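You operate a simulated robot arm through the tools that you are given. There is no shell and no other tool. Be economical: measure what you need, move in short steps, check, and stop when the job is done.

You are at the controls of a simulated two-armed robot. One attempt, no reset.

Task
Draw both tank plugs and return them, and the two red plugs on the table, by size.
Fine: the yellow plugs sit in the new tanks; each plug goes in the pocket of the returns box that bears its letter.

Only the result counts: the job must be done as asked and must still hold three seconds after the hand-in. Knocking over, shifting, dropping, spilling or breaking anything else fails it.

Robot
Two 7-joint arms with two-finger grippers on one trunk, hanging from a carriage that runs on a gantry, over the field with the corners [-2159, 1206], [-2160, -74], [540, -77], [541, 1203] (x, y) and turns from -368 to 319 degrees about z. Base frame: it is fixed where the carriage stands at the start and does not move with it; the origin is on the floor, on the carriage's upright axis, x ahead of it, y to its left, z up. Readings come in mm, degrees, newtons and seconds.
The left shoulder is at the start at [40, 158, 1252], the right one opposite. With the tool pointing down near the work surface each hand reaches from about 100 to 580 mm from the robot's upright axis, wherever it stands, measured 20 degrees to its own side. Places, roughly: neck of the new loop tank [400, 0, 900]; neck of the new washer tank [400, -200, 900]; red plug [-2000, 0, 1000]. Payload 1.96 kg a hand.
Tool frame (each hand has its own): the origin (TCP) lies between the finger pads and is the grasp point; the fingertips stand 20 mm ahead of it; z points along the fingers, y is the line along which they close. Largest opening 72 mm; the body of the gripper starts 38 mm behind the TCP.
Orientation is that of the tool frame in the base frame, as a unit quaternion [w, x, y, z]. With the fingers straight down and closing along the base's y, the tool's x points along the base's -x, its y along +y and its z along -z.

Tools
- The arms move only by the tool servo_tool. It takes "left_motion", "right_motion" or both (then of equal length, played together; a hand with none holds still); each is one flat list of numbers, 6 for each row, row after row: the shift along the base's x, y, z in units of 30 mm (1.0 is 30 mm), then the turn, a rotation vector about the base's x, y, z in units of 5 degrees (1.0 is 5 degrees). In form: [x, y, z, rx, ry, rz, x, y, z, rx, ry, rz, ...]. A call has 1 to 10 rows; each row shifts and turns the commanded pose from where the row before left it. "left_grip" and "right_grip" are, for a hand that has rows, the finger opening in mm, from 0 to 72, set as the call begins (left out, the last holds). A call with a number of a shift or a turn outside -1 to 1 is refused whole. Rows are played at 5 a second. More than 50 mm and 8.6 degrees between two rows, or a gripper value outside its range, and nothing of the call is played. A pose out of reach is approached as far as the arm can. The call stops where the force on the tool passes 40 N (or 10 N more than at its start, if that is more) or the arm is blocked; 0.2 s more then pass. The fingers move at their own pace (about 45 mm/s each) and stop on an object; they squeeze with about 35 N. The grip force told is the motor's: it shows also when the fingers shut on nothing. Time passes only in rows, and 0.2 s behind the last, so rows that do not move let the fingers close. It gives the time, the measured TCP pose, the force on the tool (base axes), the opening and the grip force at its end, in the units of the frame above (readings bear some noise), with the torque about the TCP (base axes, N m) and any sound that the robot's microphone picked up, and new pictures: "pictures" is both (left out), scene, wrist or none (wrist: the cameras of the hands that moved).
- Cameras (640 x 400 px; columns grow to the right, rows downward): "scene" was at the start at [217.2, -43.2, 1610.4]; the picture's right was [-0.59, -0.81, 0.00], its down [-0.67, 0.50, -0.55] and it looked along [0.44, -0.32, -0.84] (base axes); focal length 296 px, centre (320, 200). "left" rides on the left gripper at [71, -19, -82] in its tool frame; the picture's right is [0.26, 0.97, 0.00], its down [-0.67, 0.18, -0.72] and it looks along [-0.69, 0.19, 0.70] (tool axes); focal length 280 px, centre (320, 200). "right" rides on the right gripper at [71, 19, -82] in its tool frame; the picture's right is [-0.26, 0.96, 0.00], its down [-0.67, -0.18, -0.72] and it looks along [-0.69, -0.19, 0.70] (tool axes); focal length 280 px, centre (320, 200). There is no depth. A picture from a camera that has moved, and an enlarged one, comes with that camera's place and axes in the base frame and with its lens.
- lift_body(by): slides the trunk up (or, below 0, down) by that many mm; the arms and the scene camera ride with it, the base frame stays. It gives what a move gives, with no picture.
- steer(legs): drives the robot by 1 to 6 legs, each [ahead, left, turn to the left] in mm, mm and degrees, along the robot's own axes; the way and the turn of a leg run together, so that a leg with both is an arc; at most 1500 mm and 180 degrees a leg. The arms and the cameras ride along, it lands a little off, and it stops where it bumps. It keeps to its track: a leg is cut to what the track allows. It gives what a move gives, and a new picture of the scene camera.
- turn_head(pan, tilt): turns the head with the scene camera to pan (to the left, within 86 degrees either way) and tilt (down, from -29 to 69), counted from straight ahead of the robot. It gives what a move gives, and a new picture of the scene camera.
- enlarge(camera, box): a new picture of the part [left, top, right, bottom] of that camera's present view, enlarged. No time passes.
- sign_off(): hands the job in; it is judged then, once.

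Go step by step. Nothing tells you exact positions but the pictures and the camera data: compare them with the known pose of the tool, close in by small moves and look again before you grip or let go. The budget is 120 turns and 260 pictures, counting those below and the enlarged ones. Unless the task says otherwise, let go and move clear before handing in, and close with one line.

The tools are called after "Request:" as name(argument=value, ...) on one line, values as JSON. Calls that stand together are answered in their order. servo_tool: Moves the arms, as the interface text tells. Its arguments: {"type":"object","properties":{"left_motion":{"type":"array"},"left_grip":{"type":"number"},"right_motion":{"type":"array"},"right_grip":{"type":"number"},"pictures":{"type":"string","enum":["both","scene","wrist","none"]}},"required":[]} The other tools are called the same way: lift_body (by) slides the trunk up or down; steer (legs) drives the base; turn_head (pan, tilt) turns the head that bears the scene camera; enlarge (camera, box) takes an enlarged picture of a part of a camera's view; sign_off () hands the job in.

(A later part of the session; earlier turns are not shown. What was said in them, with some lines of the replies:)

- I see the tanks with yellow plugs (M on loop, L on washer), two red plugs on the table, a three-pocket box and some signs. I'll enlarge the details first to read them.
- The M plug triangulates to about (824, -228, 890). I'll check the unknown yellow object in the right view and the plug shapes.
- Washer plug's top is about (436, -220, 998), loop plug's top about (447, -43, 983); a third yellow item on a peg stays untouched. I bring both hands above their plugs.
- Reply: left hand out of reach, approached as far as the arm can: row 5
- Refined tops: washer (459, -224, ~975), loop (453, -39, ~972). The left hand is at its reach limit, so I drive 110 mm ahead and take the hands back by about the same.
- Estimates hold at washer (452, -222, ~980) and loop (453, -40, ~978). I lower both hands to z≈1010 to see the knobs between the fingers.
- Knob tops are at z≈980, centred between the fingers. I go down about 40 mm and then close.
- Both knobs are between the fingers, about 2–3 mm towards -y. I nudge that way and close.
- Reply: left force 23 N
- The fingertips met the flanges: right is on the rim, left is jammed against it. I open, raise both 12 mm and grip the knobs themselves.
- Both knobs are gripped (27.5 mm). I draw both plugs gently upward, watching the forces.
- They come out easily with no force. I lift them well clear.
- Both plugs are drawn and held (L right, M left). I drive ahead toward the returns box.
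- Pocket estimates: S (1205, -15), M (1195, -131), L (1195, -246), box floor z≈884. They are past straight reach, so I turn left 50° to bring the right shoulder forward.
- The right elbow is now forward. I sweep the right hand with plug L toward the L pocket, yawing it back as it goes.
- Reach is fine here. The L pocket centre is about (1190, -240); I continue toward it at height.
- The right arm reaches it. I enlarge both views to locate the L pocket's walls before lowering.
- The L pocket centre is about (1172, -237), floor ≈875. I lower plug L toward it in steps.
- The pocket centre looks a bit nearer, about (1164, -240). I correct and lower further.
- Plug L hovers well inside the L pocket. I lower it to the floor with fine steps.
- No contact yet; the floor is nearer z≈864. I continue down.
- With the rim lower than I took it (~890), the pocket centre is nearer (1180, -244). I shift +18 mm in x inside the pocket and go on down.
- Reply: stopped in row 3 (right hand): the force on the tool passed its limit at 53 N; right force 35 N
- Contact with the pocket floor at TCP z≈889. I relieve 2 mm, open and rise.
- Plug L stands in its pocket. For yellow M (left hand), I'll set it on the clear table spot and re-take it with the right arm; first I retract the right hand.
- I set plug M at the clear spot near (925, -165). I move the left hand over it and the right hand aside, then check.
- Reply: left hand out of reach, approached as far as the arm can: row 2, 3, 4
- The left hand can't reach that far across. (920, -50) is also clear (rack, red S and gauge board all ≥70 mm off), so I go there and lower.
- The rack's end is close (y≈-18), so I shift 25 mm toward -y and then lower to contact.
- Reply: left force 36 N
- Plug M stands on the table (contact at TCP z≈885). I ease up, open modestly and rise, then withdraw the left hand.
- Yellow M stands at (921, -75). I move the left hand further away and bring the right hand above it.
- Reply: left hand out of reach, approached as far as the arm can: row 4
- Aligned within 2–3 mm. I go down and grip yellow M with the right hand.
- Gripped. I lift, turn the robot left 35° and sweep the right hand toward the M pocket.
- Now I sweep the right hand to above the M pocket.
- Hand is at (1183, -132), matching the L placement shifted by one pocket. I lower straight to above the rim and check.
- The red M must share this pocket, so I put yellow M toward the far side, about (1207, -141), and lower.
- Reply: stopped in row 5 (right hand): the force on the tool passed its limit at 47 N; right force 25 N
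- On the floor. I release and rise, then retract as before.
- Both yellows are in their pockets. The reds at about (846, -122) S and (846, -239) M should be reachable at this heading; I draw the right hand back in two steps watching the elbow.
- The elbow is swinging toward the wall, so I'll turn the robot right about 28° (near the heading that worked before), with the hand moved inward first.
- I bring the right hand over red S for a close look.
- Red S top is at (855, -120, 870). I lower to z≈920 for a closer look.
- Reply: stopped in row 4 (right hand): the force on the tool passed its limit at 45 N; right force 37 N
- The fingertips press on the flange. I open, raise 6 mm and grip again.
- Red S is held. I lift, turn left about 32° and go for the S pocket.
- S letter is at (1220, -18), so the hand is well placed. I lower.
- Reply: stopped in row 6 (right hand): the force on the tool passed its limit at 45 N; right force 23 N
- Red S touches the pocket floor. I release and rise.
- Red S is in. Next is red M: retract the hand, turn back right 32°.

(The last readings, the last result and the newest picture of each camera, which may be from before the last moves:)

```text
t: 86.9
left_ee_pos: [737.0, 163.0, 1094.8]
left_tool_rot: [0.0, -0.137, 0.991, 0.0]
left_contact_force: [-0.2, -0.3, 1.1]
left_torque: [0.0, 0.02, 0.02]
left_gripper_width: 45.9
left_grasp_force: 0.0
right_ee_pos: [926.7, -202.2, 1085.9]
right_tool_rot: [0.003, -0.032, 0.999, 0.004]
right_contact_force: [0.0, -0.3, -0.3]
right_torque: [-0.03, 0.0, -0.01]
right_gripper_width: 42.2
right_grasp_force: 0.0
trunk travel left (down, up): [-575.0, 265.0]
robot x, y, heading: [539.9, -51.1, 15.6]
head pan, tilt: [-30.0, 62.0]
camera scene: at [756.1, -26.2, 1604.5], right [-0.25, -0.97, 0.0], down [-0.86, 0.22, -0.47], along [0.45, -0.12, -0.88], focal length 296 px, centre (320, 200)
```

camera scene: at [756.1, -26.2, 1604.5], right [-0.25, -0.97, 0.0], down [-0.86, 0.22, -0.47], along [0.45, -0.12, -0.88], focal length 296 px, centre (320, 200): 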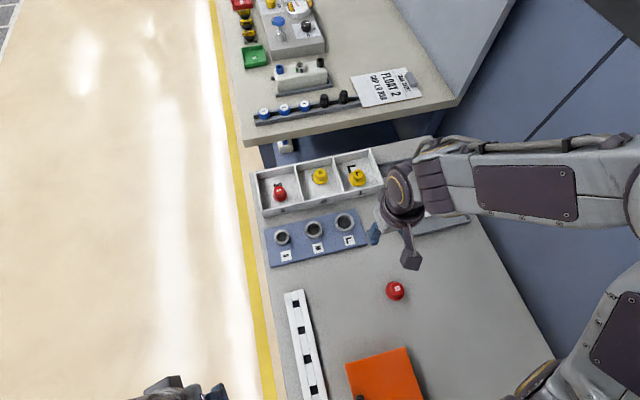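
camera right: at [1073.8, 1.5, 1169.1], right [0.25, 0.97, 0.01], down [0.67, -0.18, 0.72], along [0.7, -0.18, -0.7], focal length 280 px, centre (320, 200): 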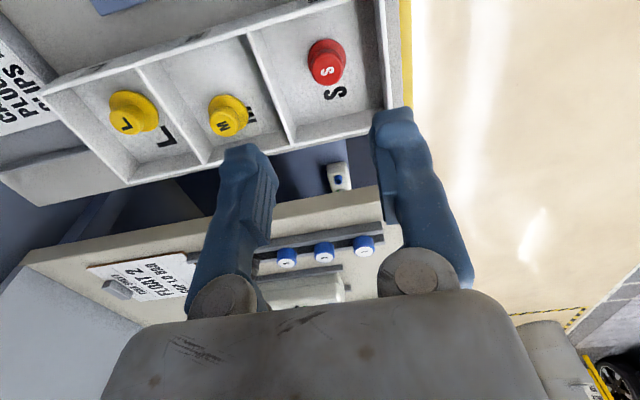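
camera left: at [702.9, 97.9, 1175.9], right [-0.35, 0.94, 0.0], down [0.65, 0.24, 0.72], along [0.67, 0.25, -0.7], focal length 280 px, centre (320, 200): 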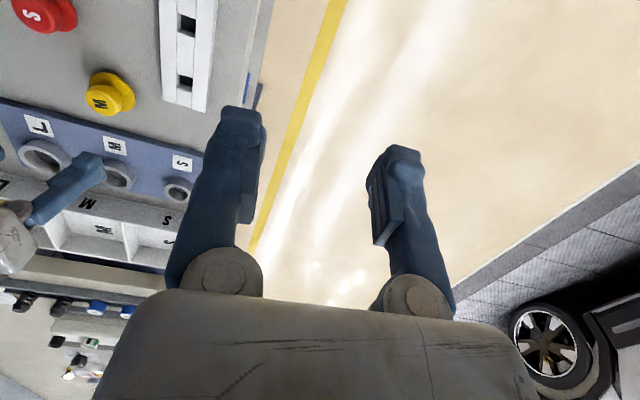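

Request:
servo_tool(right_motion=[-0.8, -0.48, -0.9, 0, 0, 0, -0.8, -0.48, -0.9, 0, 0, 0, -0.8, -0.48, -0.9, 0, 0, 0], right_grip=58)

```text
t: 87.7
left_ee_pos: [735.9, 162.8, 1094.3]
left_tool_rot: [0.0, -0.137, 0.991, 0.0]
left_contact_force: [0.6, -0.1, -0.2]
left_torque: [-0.01, -0.01, -0.02]
left_gripper_width: 46.0
left_grasp_force: 0.0
right_ee_pos: [855.3, -245.3, 1005.1]
right_tool_rot: [0.002, -0.031, 1.0, 0.003]
right_contact_force: [-1.1, -0.5, -0.3]
right_torque: [0.01, 0.03, 0.01]
right_gripper_width: 58.2
right_grasp_force: 0.1
trunk travel left (down, up): [-575.0, 265.0]
robot x, y, heading: [539.9, -52.8, 15.8]
head pan, tilt: [-30.0, 62.0]
camera scene: at [756.0, -26.1, 1604.5], right [-0.25, -0.97, 0.0], down [-0.86, 0.22, -0.47], along [0.45, -0.12, -0.88], focal length 296 px, centre (320, 200)
camera right: at [783.7, -232.2, 1085.5], right [0.2, 0.98, 0.01], down [0.68, -0.15, 0.72], along [0.7, -0.14, -0.7], focal length 280 px, centre (320, 200)
```

scene: 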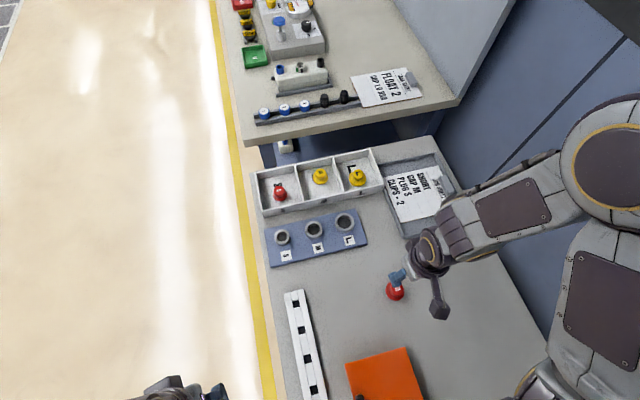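
right: 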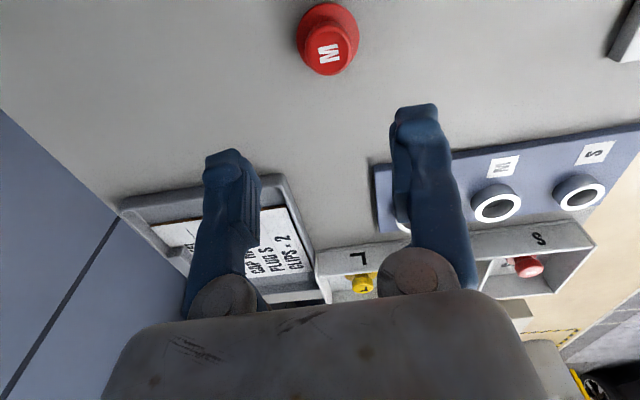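

Red M is at (851, -239). I align and go down to the same grip height as for S (z≈885).

Request:
servo_tool(right_motion=[-0.13, 0.22, -1, 0, 0, 0, 0, 0, -1, 0, 0, 0, 0, 0, -1, 0, 0, 0, 0, 0, -0.6, 0, 0, 0], pictures="wrist")

```text
t: 88.7
left_ee_pos: [735.0, 162.5, 1093.7]
left_tool_rot: [0.0, -0.137, 0.991, 0.0]
left_contact_force: [1.1, 0.3, 0.3]
left_torque: [-0.02, -0.01, 0.01]
left_gripper_width: 46.1
left_grasp_force: 0.0
right_ee_pos: [850.7, -238.0, 897.5]
right_tool_rot: [0.002, -0.031, 1.0, 0.003]
right_contact_force: [0.5, -0.5, -0.1]
right_torque: [-0.01, -0.01, 0.0]
right_gripper_width: 58.0
right_grasp_force: 0.0
trunk travel left (down, up): [-575.0, 265.0]
robot x, y, heading: [539.6, -52.7, 15.7]
head pan, tilt: [-30.0, 62.0]
camera right: at [778.1, -224.6, 978.6], right [0.2, 0.98, 0.01], down [0.68, -0.15, 0.72], along [0.7, -0.14, -0.7], focal length 280 px, centre (320, 200)
```

right: 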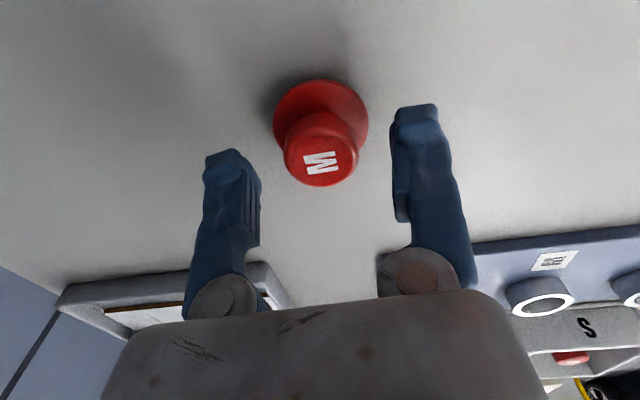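

The M knob's top sits higher; by its image row the right grip height is about 891. I go down 6 mm and close.

Request:
servo_tool(right_motion=[0, -0.03, -0.22, 0, 0, 0], pictures="none")

Request:
servo_tool(right_motion=[0, 0, 0, 0, 0, 0, 0, 0, 0, 0, 0, 0, 0, 0, 0, 0, 0, 0, 0, 0, 0, 0, 0, 0], right_grip=8, pictures="wrist")

```text
t: 89.1
left_ee_pos: [735.8, 162.4, 1095.3]
left_tool_rot: [0.0, -0.137, 0.991, 0.0]
left_contact_force: [-0.2, -0.4, -0.6]
left_torque: [-0.01, -0.03, 0.0]
left_gripper_width: 46.0
left_grasp_force: 0.1
right_ee_pos: [851.1, -239.3, 892.2]
right_tool_rot: [0.003, -0.031, 0.999, 0.004]
right_contact_force: [0.3, 1.0, 0.0]
right_torque: [0.03, 0.0, 0.0]
right_gripper_width: 57.9
right_grasp_force: 0.2
trunk travel left (down, up): [-575.0, 265.0]
robot x, y, heading: [539.3, -50.5, 15.6]
head pan, tilt: [-30.0, 62.0]
```

```text
t: 90.1
left_ee_pos: [735.8, 161.7, 1094.3]
left_tool_rot: [0.0, -0.137, 0.991, 0.0]
left_contact_force: [1.0, -0.2, -0.7]
left_torque: [0.02, 0.04, 0.01]
left_gripper_width: 45.9
left_grasp_force: 0.1
right_ee_pos: [849.3, -239.2, 891.5]
right_tool_rot: [0.003, -0.032, 0.999, 0.004]
right_contact_force: [-0.1, -0.2, -0.2]
right_torque: [0.01, -0.04, -0.03]
right_gripper_width: 27.3
right_grasp_force: 34.8
trunk travel left (down, up): [-575.0, 265.0]
robot x, y, heading: [539.6, -51.6, 15.3]
head pan, tilt: [-30.0, 62.0]
camera right: at [777.9, -225.5, 973.0], right [0.2, 0.98, 0.01], down [0.68, -0.14, 0.72], along [0.7, -0.14, -0.7], focal length 280 px, centre (320, 200)
```

right: 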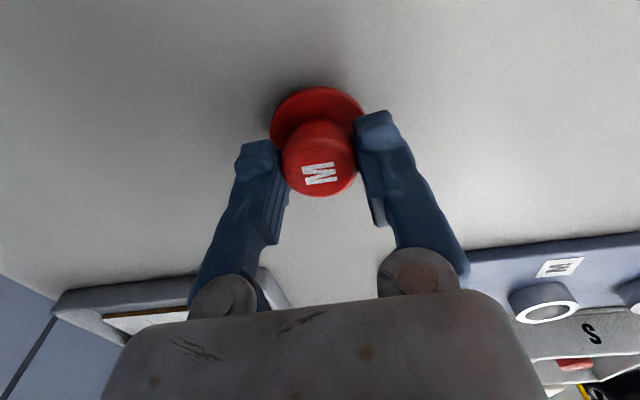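

Gripped (27.3 mm). I lift to travel height, turn left 32° and look.

Request:
servo_tool(right_motion=[0, 0, 0.5, 0, 0, 0, 0, 0, 1, 0, 0, 0, 0, 0, 1, 0, 0, 0, 0.5, 0.6, 1, 0, 0, 0, 0.8, 0.8, 1, 0, 0, 0, 0.8, 0.8, 1, 0, 0, 0, 0.8, 0.9, 1, 0, 0, 0, 0.8, 0.9, 0.5, 0, 0, 0], pictures="none")

Request:
steer(legs=[[0, 0, 32]])

Request:
turn_head(pan=-62, tilt=55)

```text
t: 91.9
left_ee_pos: [735.4, 162.2, 1093.6]
left_tool_rot: [0.0, -0.137, 0.991, 0.0]
left_contact_force: [-0.3, 0.4, 0.3]
left_torque: [-0.02, -0.03, 0.02]
left_gripper_width: 46.1
left_grasp_force: 0.1
right_ee_pos: [960.0, -120.3, 1100.9]
right_tool_rot: [0.001, -0.031, 1.0, 0.003]
right_contact_force: [0.2, -1.1, 0.6]
right_torque: [0.01, 0.05, 0.03]
right_gripper_width: 27.4
right_grasp_force: 35.4
trunk travel left (down, up): [-575.0, 265.0]
robot x, y, heading: [540.2, -48.4, 15.5]
head pan, tilt: [-30.0, 62.0]
```

```text
t: 93.9
left_ee_pos: [595.3, 233.5, 1094.3]
left_tool_rot: [-0.001, -0.398, 0.917, 0.0]
left_contact_force: [-0.3, 0.3, 0.4]
left_torque: [-0.02, 0.02, 0.01]
left_gripper_width: 46.0
left_grasp_force: 0.0
right_ee_pos: [934.2, 107.8, 1101.2]
right_tool_rot: [0.001, -0.3, 0.954, 0.005]
right_contact_force: [0.9, -0.6, 0.0]
right_torque: [0.0, -0.02, -0.01]
right_gripper_width: 27.2
right_grasp_force: 35.2
trunk travel left (down, up): [-575.0, 265.0]
robot x, y, heading: [539.2, -48.5, 46.6]
head pan, tilt: [-30.0, 62.0]
camera scene: at [710.4, 82.4, 1604.4], right [0.29, -0.96, 0.0], down [-0.84, -0.26, -0.47], along [0.45, 0.14, -0.88], focal length 296 px, centre (320, 200)
```

scene: 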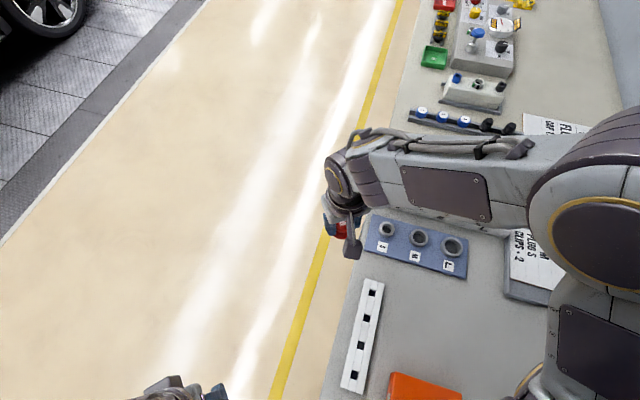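

```text
t: 94.8
left_ee_pos: [594.7, 233.2, 1093.7]
left_tool_rot: [0.0, -0.399, 0.917, 0.0]
left_contact_force: [0.7, -0.1, -0.5]
left_torque: [0.01, 0.0, 0.0]
left_gripper_width: 45.9
left_grasp_force: 0.0
right_ee_pos: [935.5, 107.7, 1100.2]
right_tool_rot: [0.002, -0.3, 0.954, 0.004]
right_contact_force: [-0.3, -0.1, 0.1]
right_torque: [-0.03, -0.04, 0.02]
right_gripper_width: 27.3
right_grasp_force: 34.9
trunk travel left (down, up): [-575.0, 265.0]
robot x, y, heading: [542.6, -54.6, 46.7]
head pan, tilt: [-62.0, 55.0]
camera scene: at [718.5, 45.0, 1612.8], right [-0.26, -0.97, 0.0], down [-0.79, 0.21, -0.57], along [0.55, -0.15, -0.82], focal length 296 px, centre (320, 200)
```

scene: 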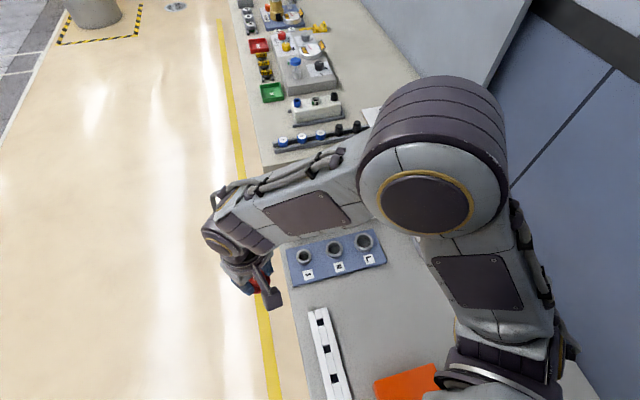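

Request:
servo_tool(right_motion=[0.82, -0.82, 0, 0, 0, -0.77, 0.82, -0.82, 0, 0, 0, -0.77, 0.82, -0.82, 0, 0, 0, -0.77, 0.82, -0.82, 0, 0, 0, -0.77, 0.82, -0.82, 0, 0, 0, -0.77, 0.82, -0.82, 0, 0, 0, -0.77, 0.82, -0.82, 0, 0, 0, -0.77, 0.82, -0.82, 0, 0, 0, -0.77, 0.82, -0.82, 0, 0, 0, -0.77])

Request:
enlarge(camera="right", box=[80, 0, 400, 200])

```text
t: 96.8
left_ee_pos: [596.4, 233.2, 1094.1]
left_tool_rot: [0.0, -0.398, 0.917, 0.0]
left_contact_force: [-1.0, 0.2, -0.4]
left_torque: [0.02, 0.03, -0.02]
left_gripper_width: 46.0
left_grasp_force: 0.0
right_ee_pos: [1157.8, -112.1, 1102.1]
right_tool_rot: [0.004, -0.003, 1.0, 0.003]
right_contact_force: [0.5, 0.7, 0.2]
right_torque: [0.0, -0.01, -0.01]
right_gripper_width: 27.1
right_grasp_force: 34.9
trunk travel left (down, up): [-575.0, 265.0]
robot x, y, heading: [539.2, -47.7, 46.9]
head pan, tilt: [-62.0, 55.0]
camera scene: at [718.6, 44.8, 1612.8], right [-0.26, -0.97, 0.0], down [-0.79, 0.21, -0.57], along [0.55, -0.15, -0.82], focal length 296 px, centre (320, 200)
camera right: at [1086.3, -94.7, 1183.2], right [0.26, 0.97, 0.01], down [0.67, -0.18, 0.72], along [0.69, -0.18, -0.7], focal length 280 px, centre (320, 200)
```

scene: 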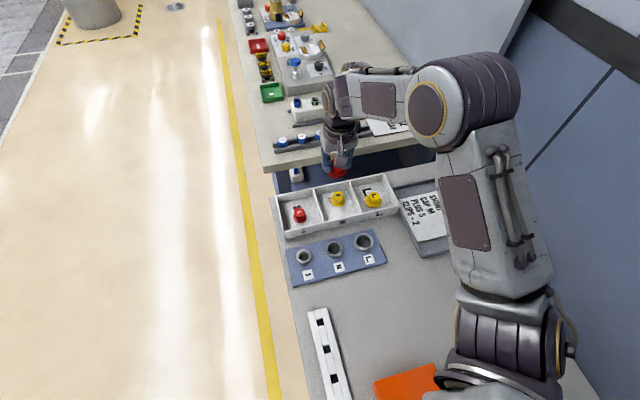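
right: 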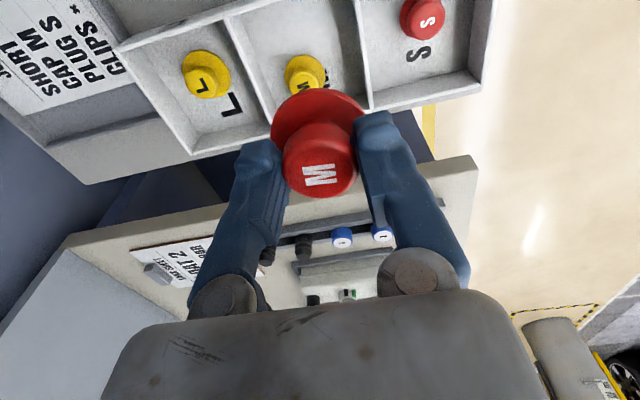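

```text
2.00 times, centred on (240, 100) of right
camera zoom: at [1086.3, -94.7, 1183.2], right [0.26, 0.97, 0.01], down [0.67, -0.18, 0.72], along [0.69, -0.18, -0.7], focal length 561 px, centre (480, 400)
```

zoom: 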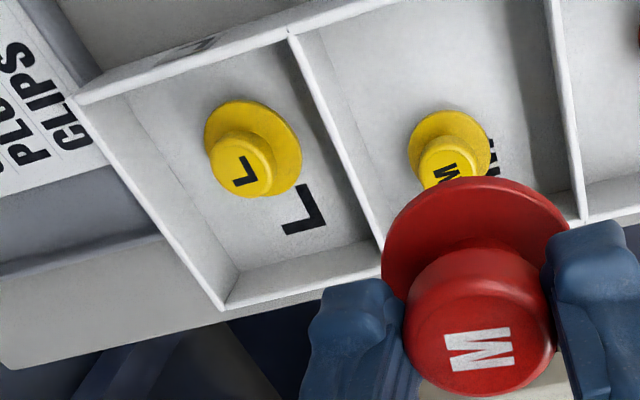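

The free room beside yellow M fits red M at about (1163, -111). I lower to just above the rim and check.

Request:
servo_tool(right_motion=[0.1, 0.03, -1, 0, 0, 0, 0.07, 0, -1, 0, 0, 0, 0, 0, -1, 0, 0, 0, 0, 0, -1, 0, 0, 0, 0, 0, -1, 0, 0, 0])

Request:
enlarge(camera="scene", box=[250, 150, 410, 250])

```text
t: 98.0
left_ee_pos: [595.6, 233.3, 1093.6]
left_tool_rot: [0.0, -0.399, 0.917, 0.001]
left_contact_force: [-0.1, -0.8, 0.0]
left_torque: [-0.05, 0.0, -0.01]
left_gripper_width: 46.2
left_grasp_force: 0.0
right_ee_pos: [1160.2, -111.1, 951.3]
right_tool_rot: [0.003, -0.003, 1.0, 0.003]
right_contact_force: [-0.1, -0.5, -0.3]
right_torque: [0.02, 0.0, 0.0]
right_gripper_width: 26.9
right_grasp_force: 34.7
trunk travel left (down, up): [-575.0, 265.0]
robot x, y, heading: [536.3, -57.6, 46.8]
head pan, tilt: [-62.0, 55.0]
camera scene: at [718.4, 44.9, 1612.8], right [-0.26, -0.97, 0.0], down [-0.79, 0.21, -0.57], along [0.55, -0.15, -0.82], focal length 296 px, centre (320, 200)
camera right: at [1089.1, -94.1, 1031.8], right [0.26, 0.97, 0.01], down [0.67, -0.18, 0.72], along [0.69, -0.18, -0.7], focal length 280 px, centre (320, 200)
```

scene: 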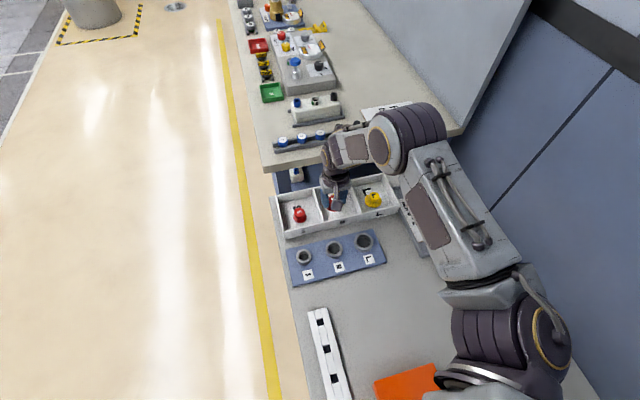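
right: 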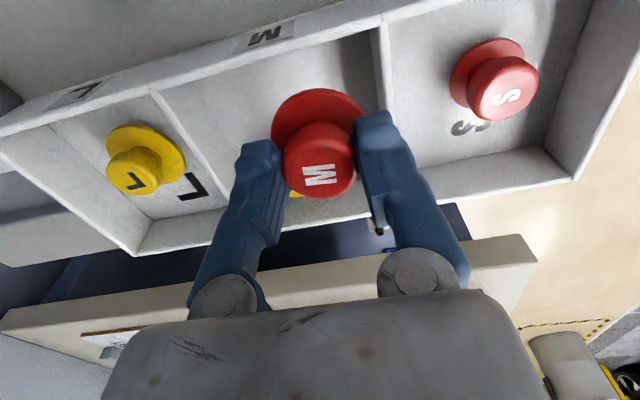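

```text
4.00 times, centred on (330, 200) of scene
camera zoom: at [718.4, 44.9, 1612.8], right [-0.26, -0.97, 0.0], down [-0.79, 0.21, -0.57], along [0.55, -0.15, -0.82], focal length 1186 px, centre (280, 200)
```

zoom: 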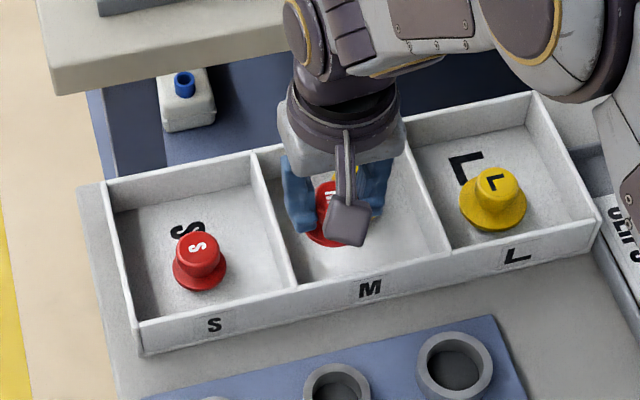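

Request:
servo_tool(right_motion=[0.1, -0.1, -0.6, 0, 0, 0, 0, 0, -0.6, 0, 0, 0], pictures="wrist")

```text
t: 98.6
left_ee_pos: [596.1, 232.1, 1093.6]
left_tool_rot: [-0.001, -0.398, 0.917, 0.001]
left_contact_force: [0.3, 0.3, -0.1]
left_torque: [0.0, 0.02, 0.0]
left_gripper_width: 46.1
left_grasp_force: 0.1
right_ee_pos: [1163.5, -113.0, 916.8]
right_tool_rot: [0.003, -0.003, 1.0, 0.004]
right_contact_force: [0.5, 0.1, -0.2]
right_torque: [0.01, 0.0, 0.02]
right_gripper_width: 27.2
right_grasp_force: 35.1
trunk travel left (down, up): [-575.0, 265.0]
robot x, y, heading: [542.5, -50.9, 47.0]
head pan, tilt: [-62.0, 55.0]
camera right: at [1092.2, -96.7, 996.2], right [0.26, 0.97, 0.01], down [0.67, -0.18, 0.72], along [0.69, -0.18, -0.7], focal length 280 px, centre (320, 200)
```

right: 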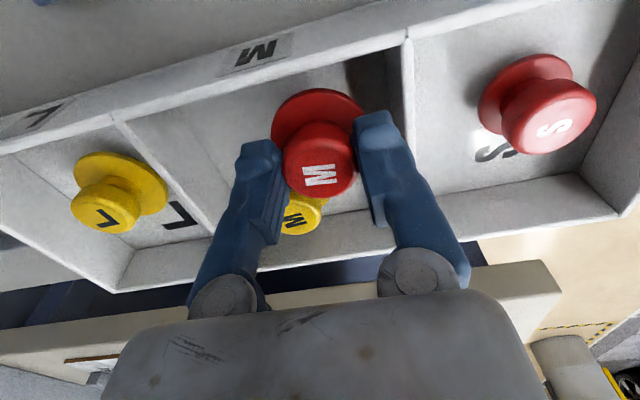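

Clear of wall, divider and yellow M. I lower to the floor finely.

Request:
servo_tool(right_motion=[0, -0.05, -0.3, 0, 0, 0, 0, 0, -0.2, 0, 0, 0, 0, 0, -0.12, 0, 0, 0, 0, 0, -0.12, 0, 0, 0, 0, 0, -0.12, 0, 0, 0, 0, 0, -0.12, 0, 0, 0], pictures="wrist")

```text
t: 100.0
left_ee_pos: [596.8, 232.5, 1093.6]
left_tool_rot: [0.0, -0.398, 0.917, -0.001]
left_contact_force: [0.2, 0.4, -0.2]
left_torque: [0.0, 0.0, 0.01]
left_gripper_width: 46.1
left_grasp_force: 0.1
right_ee_pos: [1167.6, -115.5, 887.8]
right_tool_rot: [0.004, -0.002, 1.0, 0.004]
right_contact_force: [-4.0, -2.2, 21.5]
right_torque: [-0.09, 0.05, 0.01]
right_gripper_width: 28.2
right_grasp_force: 34.1
trunk travel left (down, up): [-575.0, 265.0]
robot x, y, heading: [540.5, -50.2, 47.0]
head pan, tilt: [-62.0, 55.0]
stopped in row 6 (right hand): the force on the tool passed its limit at 50 N (the readings are from after the stop); the commanded pose is now the measured one
camera right: at [1095.9, -98.5, 968.7], right [0.26, 0.97, 0.01], down [0.67, -0.19, 0.72], along [0.7, -0.18, -0.69], focal length 280 px, centre (320, 200)
```

right: 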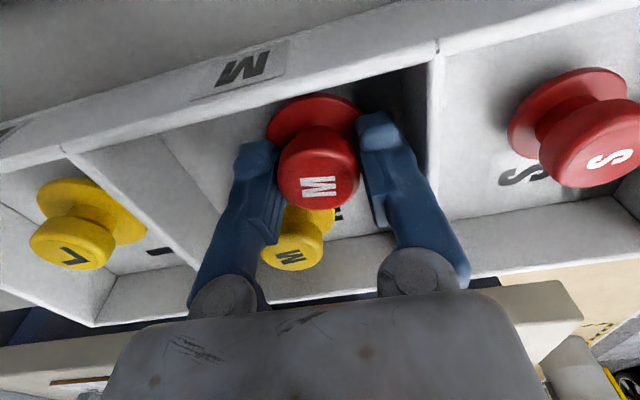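

Red M is on the floor beside yellow M. I ease up, open narrowly and rise.

Request:
servo_tool(right_motion=[0, 0, 0.06, 0, 0, 0, 0, 0, 0, 0, 0, 0], right_grip=36, pictures="none")

Request:
servo_tool(right_motion=[0, 0, 0.2, 0, 0, 0, 0, 0, 0.4, 0, 0, 0, 0, 0, 0.8, 0, 0, 0, 0, 0, 1, 0, 0, 0, 0, 0, 1, 0, 0, 0, 0, 0, 1, 0, 0, 0, -0.8, 0.3, 1, 0, 0, 0, -1, 0.3, 1, 0, 0, 0])

Request:
enlarge(camera="scene", box=[250, 150, 410, 250])

```text
t: 100.6
left_ee_pos: [594.9, 233.8, 1093.7]
left_tool_rot: [-0.001, -0.398, 0.917, 0.0]
left_contact_force: [0.1, 0.2, -0.9]
left_torque: [0.04, 0.02, -0.02]
left_gripper_width: 45.9
left_grasp_force: 0.1
right_ee_pos: [1164.8, -116.4, 888.2]
right_tool_rot: [0.003, -0.003, 1.0, 0.004]
right_contact_force: [2.0, 0.6, 6.1]
right_torque: [-0.03, -0.02, 0.02]
right_gripper_width: 34.4
right_grasp_force: 0.0
trunk travel left (down, up): [-575.0, 265.0]
robot x, y, heading: [539.2, -51.5, 47.1]
head pan, tilt: [-62.0, 55.0]
```

```text
t: 102.4
left_ee_pos: [594.6, 233.4, 1093.9]
left_tool_rot: [0.0, -0.399, 0.917, 0.0]
left_contact_force: [0.9, 0.0, -0.2]
left_torque: [-0.01, 0.0, -0.01]
left_gripper_width: 46.0
left_grasp_force: 0.0
right_ee_pos: [1112.1, -100.9, 1080.3]
right_tool_rot: [0.003, -0.003, 1.0, 0.004]
right_contact_force: [-0.1, -0.4, 0.1]
right_torque: [0.01, -0.01, 0.01]
right_gripper_width: 36.0
right_grasp_force: 0.0
trunk travel left (down, up): [-575.0, 265.0]
robot x, y, heading: [540.7, -49.6, 47.5]
head pan, tilt: [-62.0, 55.0]
camera scene: at [718.4, 44.9, 1612.7], right [-0.26, -0.97, 0.0], down [-0.79, 0.21, -0.57], along [0.55, -0.15, -0.82], focal length 296 px, centre (320, 200)
camera right: at [1040.0, -83.4, 1161.9], right [0.26, 0.97, 0.01], down [0.67, -0.19, 0.72], along [0.7, -0.18, -0.7], focal length 280 px, centre (320, 200)
```

scene: 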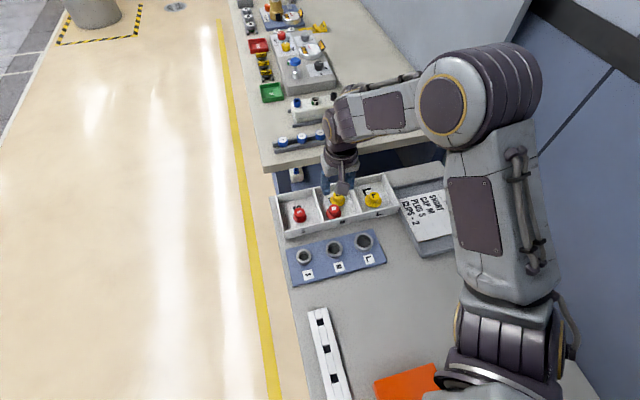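
right: 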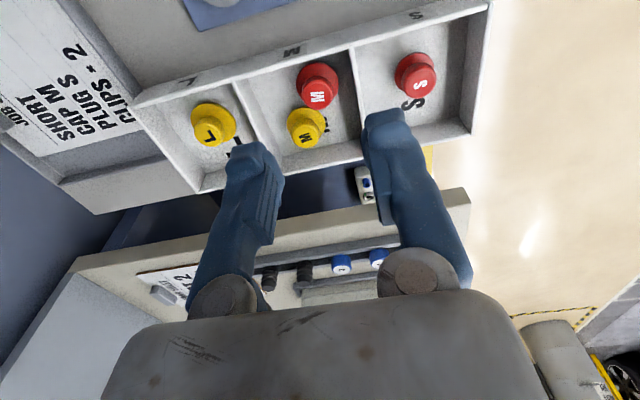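

```text
4.00 times, centred on (330, 200) of scene
camera zoom: at [718.4, 44.9, 1612.7], right [-0.26, -0.97, 0.0], down [-0.79, 0.21, -0.57], along [0.55, -0.15, -0.82], focal length 1186 px, centre (280, 200)
```

zoom: 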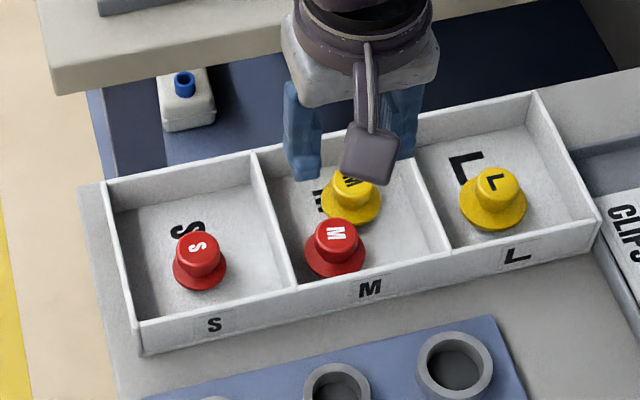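

All four plugs are in their pockets: S holds red S, M holds red M and yellow M, L holds yellow L. Both hands are clear, so I hand in.

Request:
sign_off()

```text
The job is handed in.
```

I drew both tank plugs and put all four plugs in the returns box pockets that bear their letters. Red S is in S, red M and yellow M are in M, and yellow L is in L. Both hands were clear when I handed the job in.
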